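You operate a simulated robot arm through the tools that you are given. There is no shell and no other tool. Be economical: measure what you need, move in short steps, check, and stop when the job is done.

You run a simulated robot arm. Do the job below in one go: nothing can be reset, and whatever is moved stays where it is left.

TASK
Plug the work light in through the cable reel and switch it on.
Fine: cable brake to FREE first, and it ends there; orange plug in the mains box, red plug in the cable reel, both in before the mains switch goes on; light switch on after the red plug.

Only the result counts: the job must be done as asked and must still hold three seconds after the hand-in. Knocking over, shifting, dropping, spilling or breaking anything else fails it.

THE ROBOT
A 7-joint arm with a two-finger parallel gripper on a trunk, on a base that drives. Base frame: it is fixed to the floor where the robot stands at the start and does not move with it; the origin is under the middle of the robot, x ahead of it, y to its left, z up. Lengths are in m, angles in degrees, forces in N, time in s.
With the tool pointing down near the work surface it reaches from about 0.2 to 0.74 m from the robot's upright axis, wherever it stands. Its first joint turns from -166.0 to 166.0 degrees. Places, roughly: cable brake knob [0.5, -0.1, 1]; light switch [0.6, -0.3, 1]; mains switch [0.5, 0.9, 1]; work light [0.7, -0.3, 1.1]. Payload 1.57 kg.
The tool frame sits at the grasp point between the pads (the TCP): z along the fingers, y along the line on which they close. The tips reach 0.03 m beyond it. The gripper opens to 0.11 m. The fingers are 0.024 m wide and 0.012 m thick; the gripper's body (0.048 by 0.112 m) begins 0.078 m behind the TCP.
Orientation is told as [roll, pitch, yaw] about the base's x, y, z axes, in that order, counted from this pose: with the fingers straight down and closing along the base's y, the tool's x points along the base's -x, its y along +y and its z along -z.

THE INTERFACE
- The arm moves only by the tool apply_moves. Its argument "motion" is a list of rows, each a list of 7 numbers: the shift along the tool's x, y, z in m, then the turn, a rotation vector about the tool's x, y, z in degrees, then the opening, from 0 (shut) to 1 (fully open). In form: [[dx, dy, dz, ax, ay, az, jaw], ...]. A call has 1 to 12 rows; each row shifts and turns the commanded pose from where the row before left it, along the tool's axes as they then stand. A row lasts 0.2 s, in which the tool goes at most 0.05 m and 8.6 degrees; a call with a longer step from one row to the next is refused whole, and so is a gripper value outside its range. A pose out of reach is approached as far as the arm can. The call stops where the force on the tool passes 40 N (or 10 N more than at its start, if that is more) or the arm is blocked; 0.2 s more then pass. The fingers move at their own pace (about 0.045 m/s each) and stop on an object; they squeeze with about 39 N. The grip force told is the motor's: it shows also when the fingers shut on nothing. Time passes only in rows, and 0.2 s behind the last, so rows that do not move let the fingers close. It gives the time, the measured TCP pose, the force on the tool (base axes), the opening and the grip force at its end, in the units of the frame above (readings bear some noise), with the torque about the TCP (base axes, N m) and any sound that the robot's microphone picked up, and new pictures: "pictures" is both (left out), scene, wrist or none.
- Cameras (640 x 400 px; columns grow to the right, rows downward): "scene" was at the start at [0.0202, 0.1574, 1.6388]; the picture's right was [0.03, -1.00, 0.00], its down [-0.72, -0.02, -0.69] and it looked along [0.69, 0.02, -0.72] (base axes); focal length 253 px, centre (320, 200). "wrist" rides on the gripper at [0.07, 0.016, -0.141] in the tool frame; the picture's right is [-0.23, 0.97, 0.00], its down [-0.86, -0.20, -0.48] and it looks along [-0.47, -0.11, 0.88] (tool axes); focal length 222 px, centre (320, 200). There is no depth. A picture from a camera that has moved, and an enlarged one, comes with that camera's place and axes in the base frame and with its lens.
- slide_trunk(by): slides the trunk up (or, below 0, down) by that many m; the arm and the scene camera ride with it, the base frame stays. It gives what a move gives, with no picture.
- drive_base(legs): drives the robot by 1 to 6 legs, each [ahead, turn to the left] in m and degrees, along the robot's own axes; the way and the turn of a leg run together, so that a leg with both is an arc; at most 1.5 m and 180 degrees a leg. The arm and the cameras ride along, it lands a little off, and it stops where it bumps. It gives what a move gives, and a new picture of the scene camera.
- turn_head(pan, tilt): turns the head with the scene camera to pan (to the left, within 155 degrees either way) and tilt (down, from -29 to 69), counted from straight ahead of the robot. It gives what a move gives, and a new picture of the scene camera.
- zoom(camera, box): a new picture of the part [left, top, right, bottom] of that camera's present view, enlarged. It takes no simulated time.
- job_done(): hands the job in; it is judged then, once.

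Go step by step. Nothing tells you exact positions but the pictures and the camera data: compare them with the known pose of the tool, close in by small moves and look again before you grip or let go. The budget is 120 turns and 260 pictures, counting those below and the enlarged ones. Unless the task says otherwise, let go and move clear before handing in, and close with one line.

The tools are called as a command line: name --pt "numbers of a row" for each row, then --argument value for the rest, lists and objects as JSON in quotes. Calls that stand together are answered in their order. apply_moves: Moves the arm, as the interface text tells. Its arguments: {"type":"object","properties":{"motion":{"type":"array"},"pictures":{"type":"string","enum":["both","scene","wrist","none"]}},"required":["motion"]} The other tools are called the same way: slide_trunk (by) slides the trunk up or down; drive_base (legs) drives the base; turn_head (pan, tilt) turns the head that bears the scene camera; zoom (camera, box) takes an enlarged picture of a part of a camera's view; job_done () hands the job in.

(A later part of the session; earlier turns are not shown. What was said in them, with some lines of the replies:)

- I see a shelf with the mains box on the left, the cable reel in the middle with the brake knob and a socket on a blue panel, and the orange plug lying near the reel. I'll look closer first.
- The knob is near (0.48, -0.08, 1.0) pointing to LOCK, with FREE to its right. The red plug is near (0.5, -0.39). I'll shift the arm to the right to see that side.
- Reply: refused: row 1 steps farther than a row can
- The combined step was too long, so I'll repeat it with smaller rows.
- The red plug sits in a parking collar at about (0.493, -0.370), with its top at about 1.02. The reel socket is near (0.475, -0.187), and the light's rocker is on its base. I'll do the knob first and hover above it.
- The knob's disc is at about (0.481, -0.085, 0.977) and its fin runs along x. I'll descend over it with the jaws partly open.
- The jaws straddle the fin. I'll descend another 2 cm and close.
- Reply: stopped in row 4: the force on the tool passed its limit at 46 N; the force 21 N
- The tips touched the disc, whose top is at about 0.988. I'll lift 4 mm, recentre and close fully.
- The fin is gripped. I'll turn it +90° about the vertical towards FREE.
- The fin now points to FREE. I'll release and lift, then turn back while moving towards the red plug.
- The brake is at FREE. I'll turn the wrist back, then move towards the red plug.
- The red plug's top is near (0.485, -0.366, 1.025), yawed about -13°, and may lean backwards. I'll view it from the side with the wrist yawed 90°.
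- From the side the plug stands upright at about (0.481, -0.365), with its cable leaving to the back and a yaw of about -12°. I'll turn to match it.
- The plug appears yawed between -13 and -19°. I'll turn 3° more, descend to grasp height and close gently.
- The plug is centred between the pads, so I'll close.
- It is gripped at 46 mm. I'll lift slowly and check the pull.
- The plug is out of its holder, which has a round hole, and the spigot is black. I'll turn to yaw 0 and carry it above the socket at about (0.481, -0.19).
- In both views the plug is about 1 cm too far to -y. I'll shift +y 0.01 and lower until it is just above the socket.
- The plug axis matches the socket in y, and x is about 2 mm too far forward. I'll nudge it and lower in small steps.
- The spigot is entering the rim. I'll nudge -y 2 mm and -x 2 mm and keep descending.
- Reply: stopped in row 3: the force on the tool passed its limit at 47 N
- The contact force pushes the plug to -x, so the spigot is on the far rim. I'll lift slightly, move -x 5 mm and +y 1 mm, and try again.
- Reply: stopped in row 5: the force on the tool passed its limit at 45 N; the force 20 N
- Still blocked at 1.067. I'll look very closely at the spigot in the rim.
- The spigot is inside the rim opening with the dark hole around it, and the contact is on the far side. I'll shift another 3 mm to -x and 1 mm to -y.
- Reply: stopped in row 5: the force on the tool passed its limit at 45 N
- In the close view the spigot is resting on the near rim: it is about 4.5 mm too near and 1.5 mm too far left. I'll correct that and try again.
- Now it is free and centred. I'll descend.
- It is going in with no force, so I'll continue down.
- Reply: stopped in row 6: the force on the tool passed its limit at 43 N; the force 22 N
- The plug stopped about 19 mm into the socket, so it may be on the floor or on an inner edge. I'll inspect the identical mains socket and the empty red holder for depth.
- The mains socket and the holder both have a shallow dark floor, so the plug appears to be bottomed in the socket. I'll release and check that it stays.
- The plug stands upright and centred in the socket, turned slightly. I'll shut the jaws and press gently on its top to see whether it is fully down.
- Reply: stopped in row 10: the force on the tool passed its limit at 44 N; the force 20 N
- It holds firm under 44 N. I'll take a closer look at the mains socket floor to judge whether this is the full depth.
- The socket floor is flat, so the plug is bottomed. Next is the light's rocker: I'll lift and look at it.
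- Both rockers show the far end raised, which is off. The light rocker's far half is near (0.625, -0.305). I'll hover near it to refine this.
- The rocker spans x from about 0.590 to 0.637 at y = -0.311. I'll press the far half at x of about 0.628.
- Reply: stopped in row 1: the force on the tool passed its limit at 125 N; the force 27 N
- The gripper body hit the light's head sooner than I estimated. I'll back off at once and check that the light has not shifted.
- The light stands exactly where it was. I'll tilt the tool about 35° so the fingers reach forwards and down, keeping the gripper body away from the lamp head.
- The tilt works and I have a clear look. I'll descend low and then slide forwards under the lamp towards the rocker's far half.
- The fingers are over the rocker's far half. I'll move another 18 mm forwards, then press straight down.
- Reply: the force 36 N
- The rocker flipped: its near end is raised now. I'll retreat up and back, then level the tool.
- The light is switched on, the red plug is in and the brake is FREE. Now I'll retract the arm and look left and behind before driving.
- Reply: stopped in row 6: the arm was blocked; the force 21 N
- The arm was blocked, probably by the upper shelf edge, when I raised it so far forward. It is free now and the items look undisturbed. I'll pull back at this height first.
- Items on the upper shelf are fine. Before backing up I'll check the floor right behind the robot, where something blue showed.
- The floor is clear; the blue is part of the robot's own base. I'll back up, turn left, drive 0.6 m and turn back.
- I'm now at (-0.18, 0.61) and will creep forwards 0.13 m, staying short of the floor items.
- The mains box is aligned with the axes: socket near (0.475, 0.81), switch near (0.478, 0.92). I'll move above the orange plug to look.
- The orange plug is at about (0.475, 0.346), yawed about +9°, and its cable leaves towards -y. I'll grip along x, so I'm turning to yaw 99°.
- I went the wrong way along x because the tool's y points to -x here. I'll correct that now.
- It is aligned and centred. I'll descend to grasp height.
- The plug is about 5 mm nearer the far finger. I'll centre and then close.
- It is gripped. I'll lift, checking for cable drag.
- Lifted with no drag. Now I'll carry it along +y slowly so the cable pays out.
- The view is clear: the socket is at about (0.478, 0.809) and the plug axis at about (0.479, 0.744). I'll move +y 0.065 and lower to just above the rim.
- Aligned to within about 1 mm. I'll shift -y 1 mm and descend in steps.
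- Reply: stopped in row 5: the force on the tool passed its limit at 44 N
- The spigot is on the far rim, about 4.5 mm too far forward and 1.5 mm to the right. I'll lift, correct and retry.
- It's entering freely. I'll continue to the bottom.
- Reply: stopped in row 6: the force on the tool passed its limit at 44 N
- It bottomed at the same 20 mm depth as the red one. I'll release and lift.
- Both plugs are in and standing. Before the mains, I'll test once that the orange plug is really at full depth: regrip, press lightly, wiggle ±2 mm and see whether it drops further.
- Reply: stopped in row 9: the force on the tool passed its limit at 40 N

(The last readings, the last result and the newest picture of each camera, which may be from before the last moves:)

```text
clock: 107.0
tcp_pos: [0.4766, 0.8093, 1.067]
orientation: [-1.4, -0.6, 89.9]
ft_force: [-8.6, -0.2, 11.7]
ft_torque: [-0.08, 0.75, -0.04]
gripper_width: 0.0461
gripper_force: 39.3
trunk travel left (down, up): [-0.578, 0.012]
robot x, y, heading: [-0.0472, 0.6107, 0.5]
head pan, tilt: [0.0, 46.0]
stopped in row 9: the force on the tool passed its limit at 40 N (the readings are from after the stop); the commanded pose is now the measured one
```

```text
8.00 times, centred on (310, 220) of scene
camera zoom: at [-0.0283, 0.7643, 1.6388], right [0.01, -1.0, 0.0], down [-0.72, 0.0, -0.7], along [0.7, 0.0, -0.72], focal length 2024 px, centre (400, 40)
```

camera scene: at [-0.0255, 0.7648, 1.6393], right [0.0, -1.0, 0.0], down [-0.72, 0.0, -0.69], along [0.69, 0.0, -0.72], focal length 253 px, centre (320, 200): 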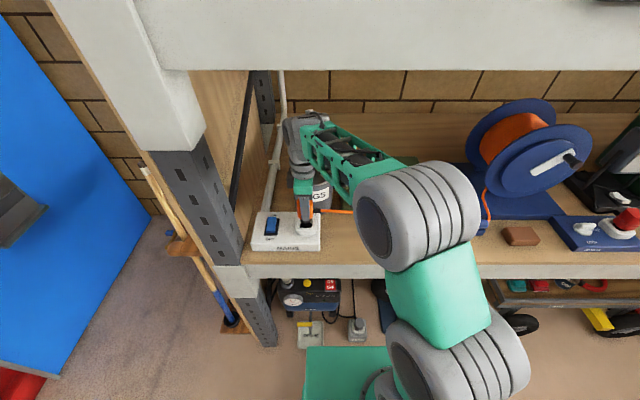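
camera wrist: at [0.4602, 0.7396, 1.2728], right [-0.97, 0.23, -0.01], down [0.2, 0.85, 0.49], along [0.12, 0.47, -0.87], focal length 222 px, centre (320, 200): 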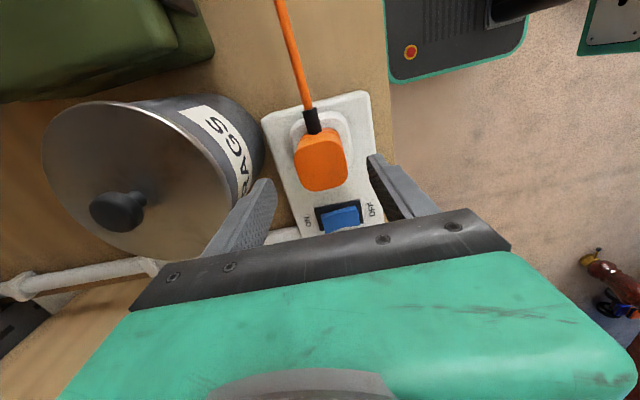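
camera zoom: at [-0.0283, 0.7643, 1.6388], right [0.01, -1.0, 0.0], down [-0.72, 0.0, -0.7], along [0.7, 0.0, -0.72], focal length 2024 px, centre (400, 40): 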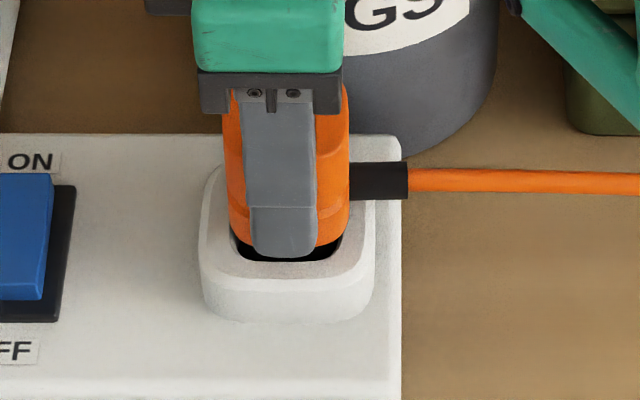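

No drop, so it's on a solid floor at full depth. I'll release, rise, and shift over the mains rocker with the jaws shut.

apply_moves --pt "0 0 0 0 0 0 0.5" --pt "0 0 0 0 0 0 0.6" --pt "0 0 0 0 0 0 0.7" --pt "0 0 0 0 0 0 0.7" --pt "0 0 -0.035 0 0 0 0.7" --pt "0 0 -0.035 0.6 -1.4 0 0.7" --pt "-0.03 -0.004 0 0 0 0 0.3" --pt "-0.04 -0.006 0 0 0 0 0" --pt "-0.04 -0.006 0 0 0 0 0" --pt "0 0 0 0 0 0 0" --pt "0 0 0 0 0 0 0"

zoom --camera "scene" --box '[250, 180, 330, 255]'

zoom --camera "wrist" --box '[220, 50, 420, 200]'

```text
clock: 109.3
tcp_pos: [0.4924, 0.9181, 1.1413]
orientation: [-2.1, -1.8, 89.8]
ft_force: [0.7, -1.1, -0.2]
ft_torque: [0.03, 0.0, 0.0]
gripper_width: 0.0003
gripper_force: 15.0
trunk travel left (down, up): [-0.578, 0.012]
robot x, y, heading: [-0.0444, 0.6063, 0.3]
head pan, tilt: [0.0, 46.0]
camera scene: at [-0.0256, 0.7647, 1.6393], right [0.0, -1.0, 0.0], down [-0.72, 0.0, -0.69], along [0.69, 0.0, -0.72], focal length 253 px, centre (320, 200)
camera wrist: at [0.4716, 0.8442, 1.2805], right [-0.97, 0.23, -0.03], down [0.18, 0.84, 0.51], along [0.14, 0.49, -0.86], focal length 222 px, centre (320, 200)
```

scene: 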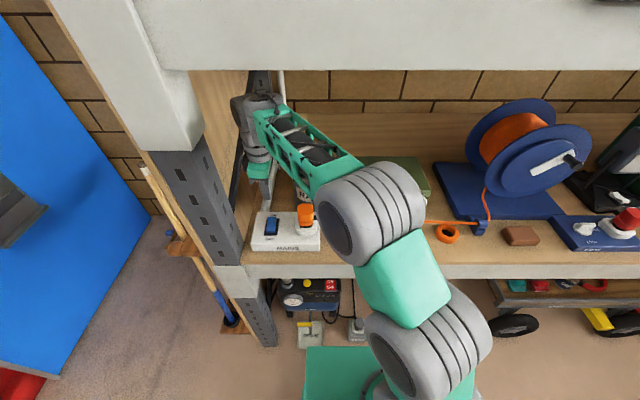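
wrist: 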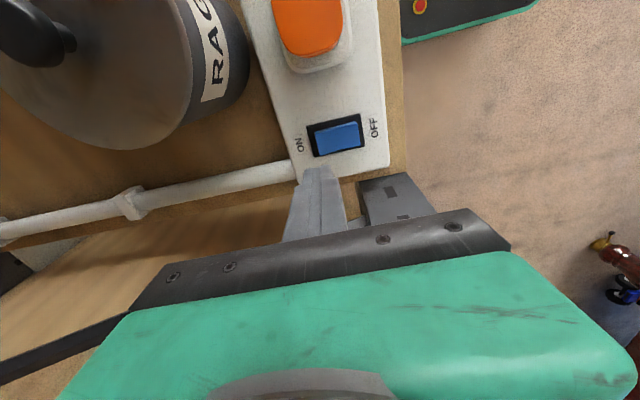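

```text
5.33 times, centred on (290, 218) of scene
camera zoom: at [-0.0256, 0.7647, 1.6393], right [0.0, -1.0, 0.0], down [-0.72, 0.0, -0.69], along [0.69, 0.0, -0.72], focal length 1350 px, centre (480, 107)
```

zoom: 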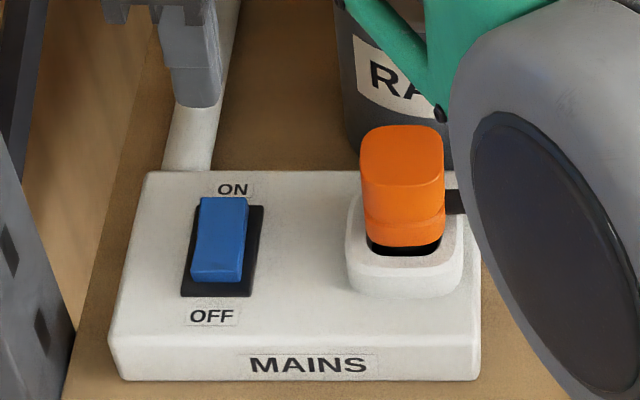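

```text
2.67 times, centred on (320, 125) of wrist
camera zoom: at [0.4716, 0.8442, 1.2805], right [-0.97, 0.23, -0.03], down [0.18, 0.84, 0.51], along [0.14, 0.49, -0.86], focal length 592 px, centre (320, 400)
```

zoom: 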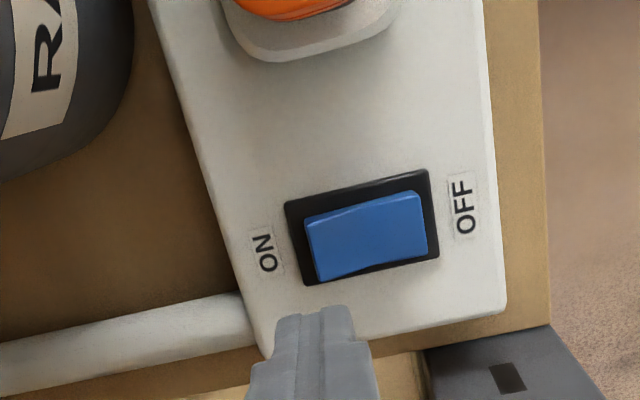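

The rocker spans x 0.449 to 0.501 at y = 0.920, and I'm above its ON half. I'll descend and press.

apply_moves --pt "0 0 0.03 -1 -1 0 0" --pt "-0.001 0 0.03 0 0 0 0" --pt "0 0 0.02 0 0 0 0" --pt "0 0 0 0 0 0 0"

zoom --camera "scene" --box '[250, 190, 310, 250]'

zoom --camera "wrist" --box '[240, 80, 420, 210]'

```text
clock: 110.3
tcp_pos: [0.4925, 0.9237, 1.0582]
orientation: [-0.9, -2.9, 90.1]
ft_force: [-0.7, 0.7, -0.5]
ft_torque: [0.01, 0.01, 0.0]
gripper_width: 0.0001
gripper_force: 21.5
trunk travel left (down, up): [-0.578, 0.012]
robot x, y, heading: [-0.0459, 0.6122, 0.3]
head pan, tilt: [0.0, 46.0]
camera scene: at [-0.0255, 0.7649, 1.6393], right [0.0, -1.0, 0.0], down [-0.72, 0.0, -0.69], along [0.69, 0.0, -0.72], focal length 253 px, centre (320, 200)
camera wrist: at [0.4751, 0.8459, 1.1973], right [-0.97, 0.23, 0.0], down [0.19, 0.83, 0.52], along [0.12, 0.51, -0.85], focal length 222 px, centre (320, 200)
```

scene: 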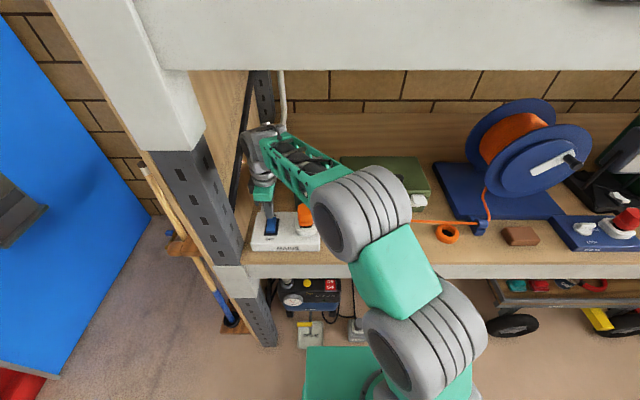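
wrist: 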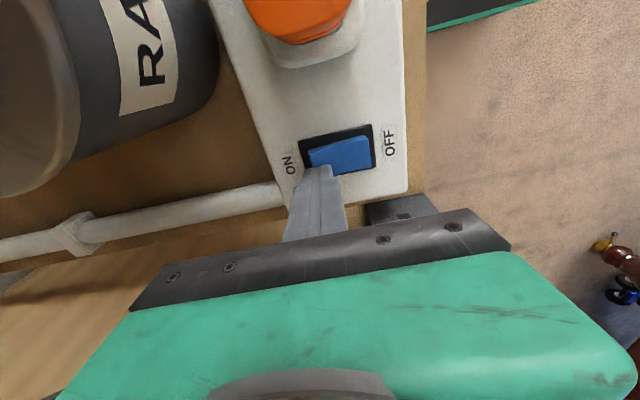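

```text
6.67 times, centred on (280, 220) of scene
camera zoom: at [-0.0255, 0.7649, 1.6393], right [0.0, -1.0, 0.0], down [-0.72, 0.0, -0.69], along [0.69, 0.0, -0.72], focal length 1687 px, centre (587, 67)
```

zoom: 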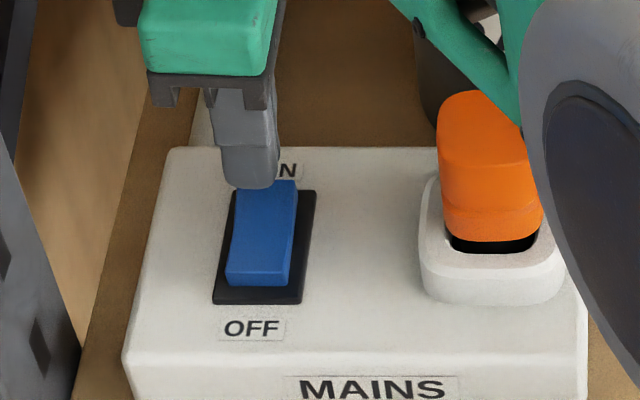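

```text
3.08 times, centred on (330, 145) of wrist
camera zoom: at [0.4751, 0.8459, 1.1973], right [-0.97, 0.23, 0.0], down [0.19, 0.83, 0.52], along [0.12, 0.51, -0.85], focal length 684 px, centre (289, 369)
```

zoom: 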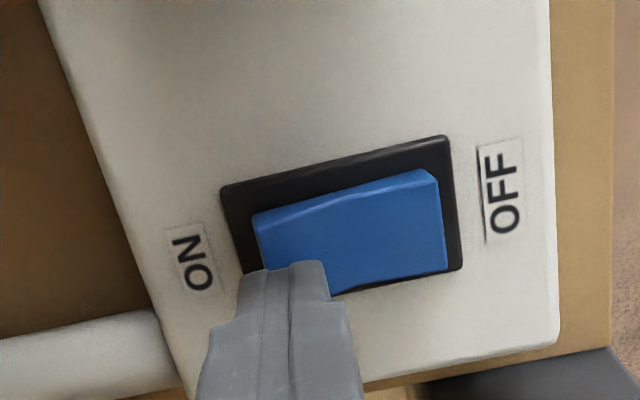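

The tip is about 6 mm too far in +y. I'll correct and press.

apply_moves --pt "0.006 0 0.003 0 0 0 0" --pt "0 0 0.004 0 0 0 0" --pt "0 0 0.004 0 0 0 0" --pt "0 0 0.004 0 0 0 0" --pt "0 0 0.004 0 0 0 0" --pt "0 0 0.004 0 0 0 0" --pt "0 0 0.004 0 0 0 0" --pt "0 0 0.003 0 0 0 0" --pictures "none"

zoom --camera "scene" --box '[250, 190, 310, 250]'

```text
clock: 112.0
tcp_pos: [0.4941, 0.917, 1.0404]
orientation: [-1.7, -3.3, 90.1]
ft_force: [-11.5, -6.9, 16.3]
ft_torque: [-0.37, 0.27, -0.18]
gripper_width: 0.0
gripper_force: 21.4
trunk travel left (down, up): [-0.578, 0.012]
robot x, y, heading: [-0.0436, 0.6088, 0.4]
head pan, tilt: [0.0, 46.0]
stopped in row 8: the force on the tool passed its limit at 44 N (the readings are from after the stop); the commanded pose is now the measured one
```

```text
6.67 times, centred on (280, 220) of scene
camera zoom: at [-0.0296, 0.7626, 1.6395], right [0.0, -1.0, 0.0], down [-0.72, 0.0, -0.7], along [0.7, 0.0, -0.72], focal length 1687 px, centre (587, 67)
```

zoom: 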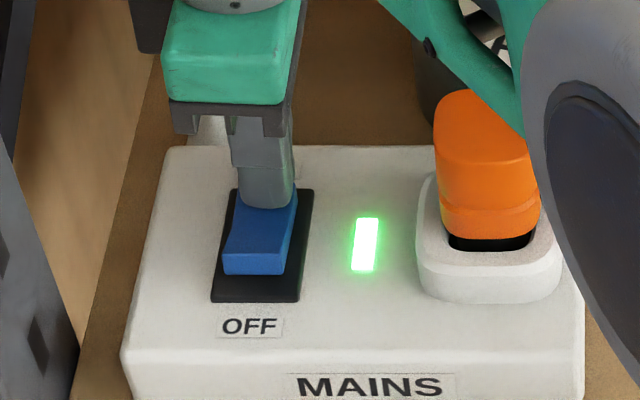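

The rocker flipped and a green indicator lit on the mains box. I'll rise clear, pull back and look at the lamp.

apply_moves --pt "0 0 -0.03 0 0 0 0" --pt "0 0 -0.04 0 0 0 0" --pt "0 0.045 -0.01 0 0 0 0" --pt "0 0.045 0 0 0 0 0" --pt "0 0.045 0 0 0 0 0" --pt "0.02 0.04 0 0 0 0 0" --pt "0.04 0 0 0 0 0 0" --pictures "none"

turn_head --pan -35 --tilt 40

turn_head --pan 0 --tilt 46

```text
clock: 113.6
tcp_pos: [0.3203, 0.8558, 1.1119]
orientation: [-1.5, -3.3, 90.0]
ft_force: [1.1, 0.3, 0.7]
ft_torque: [-0.01, 0.03, 0.01]
gripper_width: 0.0
gripper_force: 21.6
trunk travel left (down, up): [-0.578, 0.012]
robot x, y, heading: [-0.0432, 0.6098, 0.2]
head pan, tilt: [0.0, 46.0]
```

```text
clock: 114.6
tcp_pos: [0.3194, 0.8563, 1.113]
orientation: [-1.4, -3.2, 90.0]
ft_force: [-0.5, 0.9, -0.7]
ft_torque: [-0.03, 0.0, 0.03]
gripper_width: 0.0002
gripper_force: 21.3
trunk travel left (down, up): [-0.578, 0.012]
robot x, y, heading: [-0.0446, 0.6114, 0.2]
head pan, tilt: [-35.0, 40.0]
camera scene: at [-0.0363, 0.716, 1.648], right [-0.57, -0.82, 0.0], down [-0.53, 0.37, -0.77], along [0.63, -0.44, -0.64], focal length 253 px, centre (320, 200)
```

scene: 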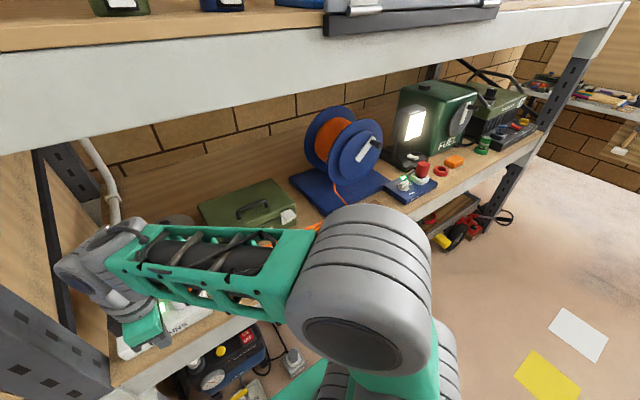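

```text
clock: 115.7
tcp_pos: [0.3212, 0.8552, 1.1121]
orientation: [-1.5, -3.2, 90.0]
ft_force: [0.4, -0.5, 0.6]
ft_torque: [0.01, 0.02, 0.03]
gripper_width: 0.0
gripper_force: 21.0
trunk travel left (down, up): [-0.578, 0.012]
robot x, y, heading: [-0.0444, 0.6089, 0.2]
head pan, tilt: [0.0, 46.0]
camera scene: at [-0.0256, 0.7647, 1.6393], right [0.0, -1.0, 0.0], down [-0.72, 0.0, -0.69], along [0.69, 0.0, -0.72], focal length 253 px, centre (320, 200)
```

scene: 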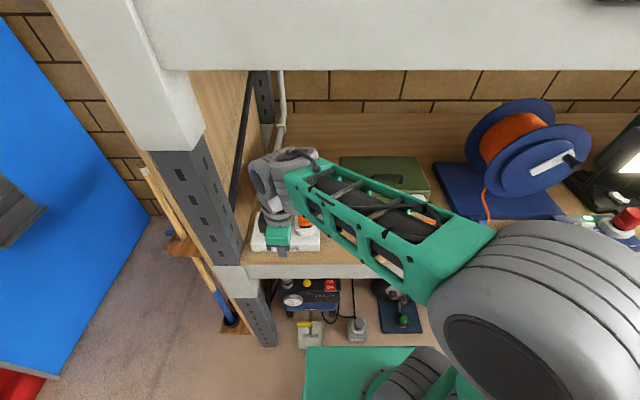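

The lamp is lit, the indicators on the mains box and the reel panel are green, and the arm is clear of everything. I'm handing in.

job_done

```text
The job is handed in.
```

The work light is lit through the cable reel. The brake was set to FREE first and left there. Both plugs were in before the mains went on, and the light switch went on after the red plug. The gripper hit the lamp head once, and the arm was blocked once, probably by the upper shelf edge; I saw nothing shifted by either.
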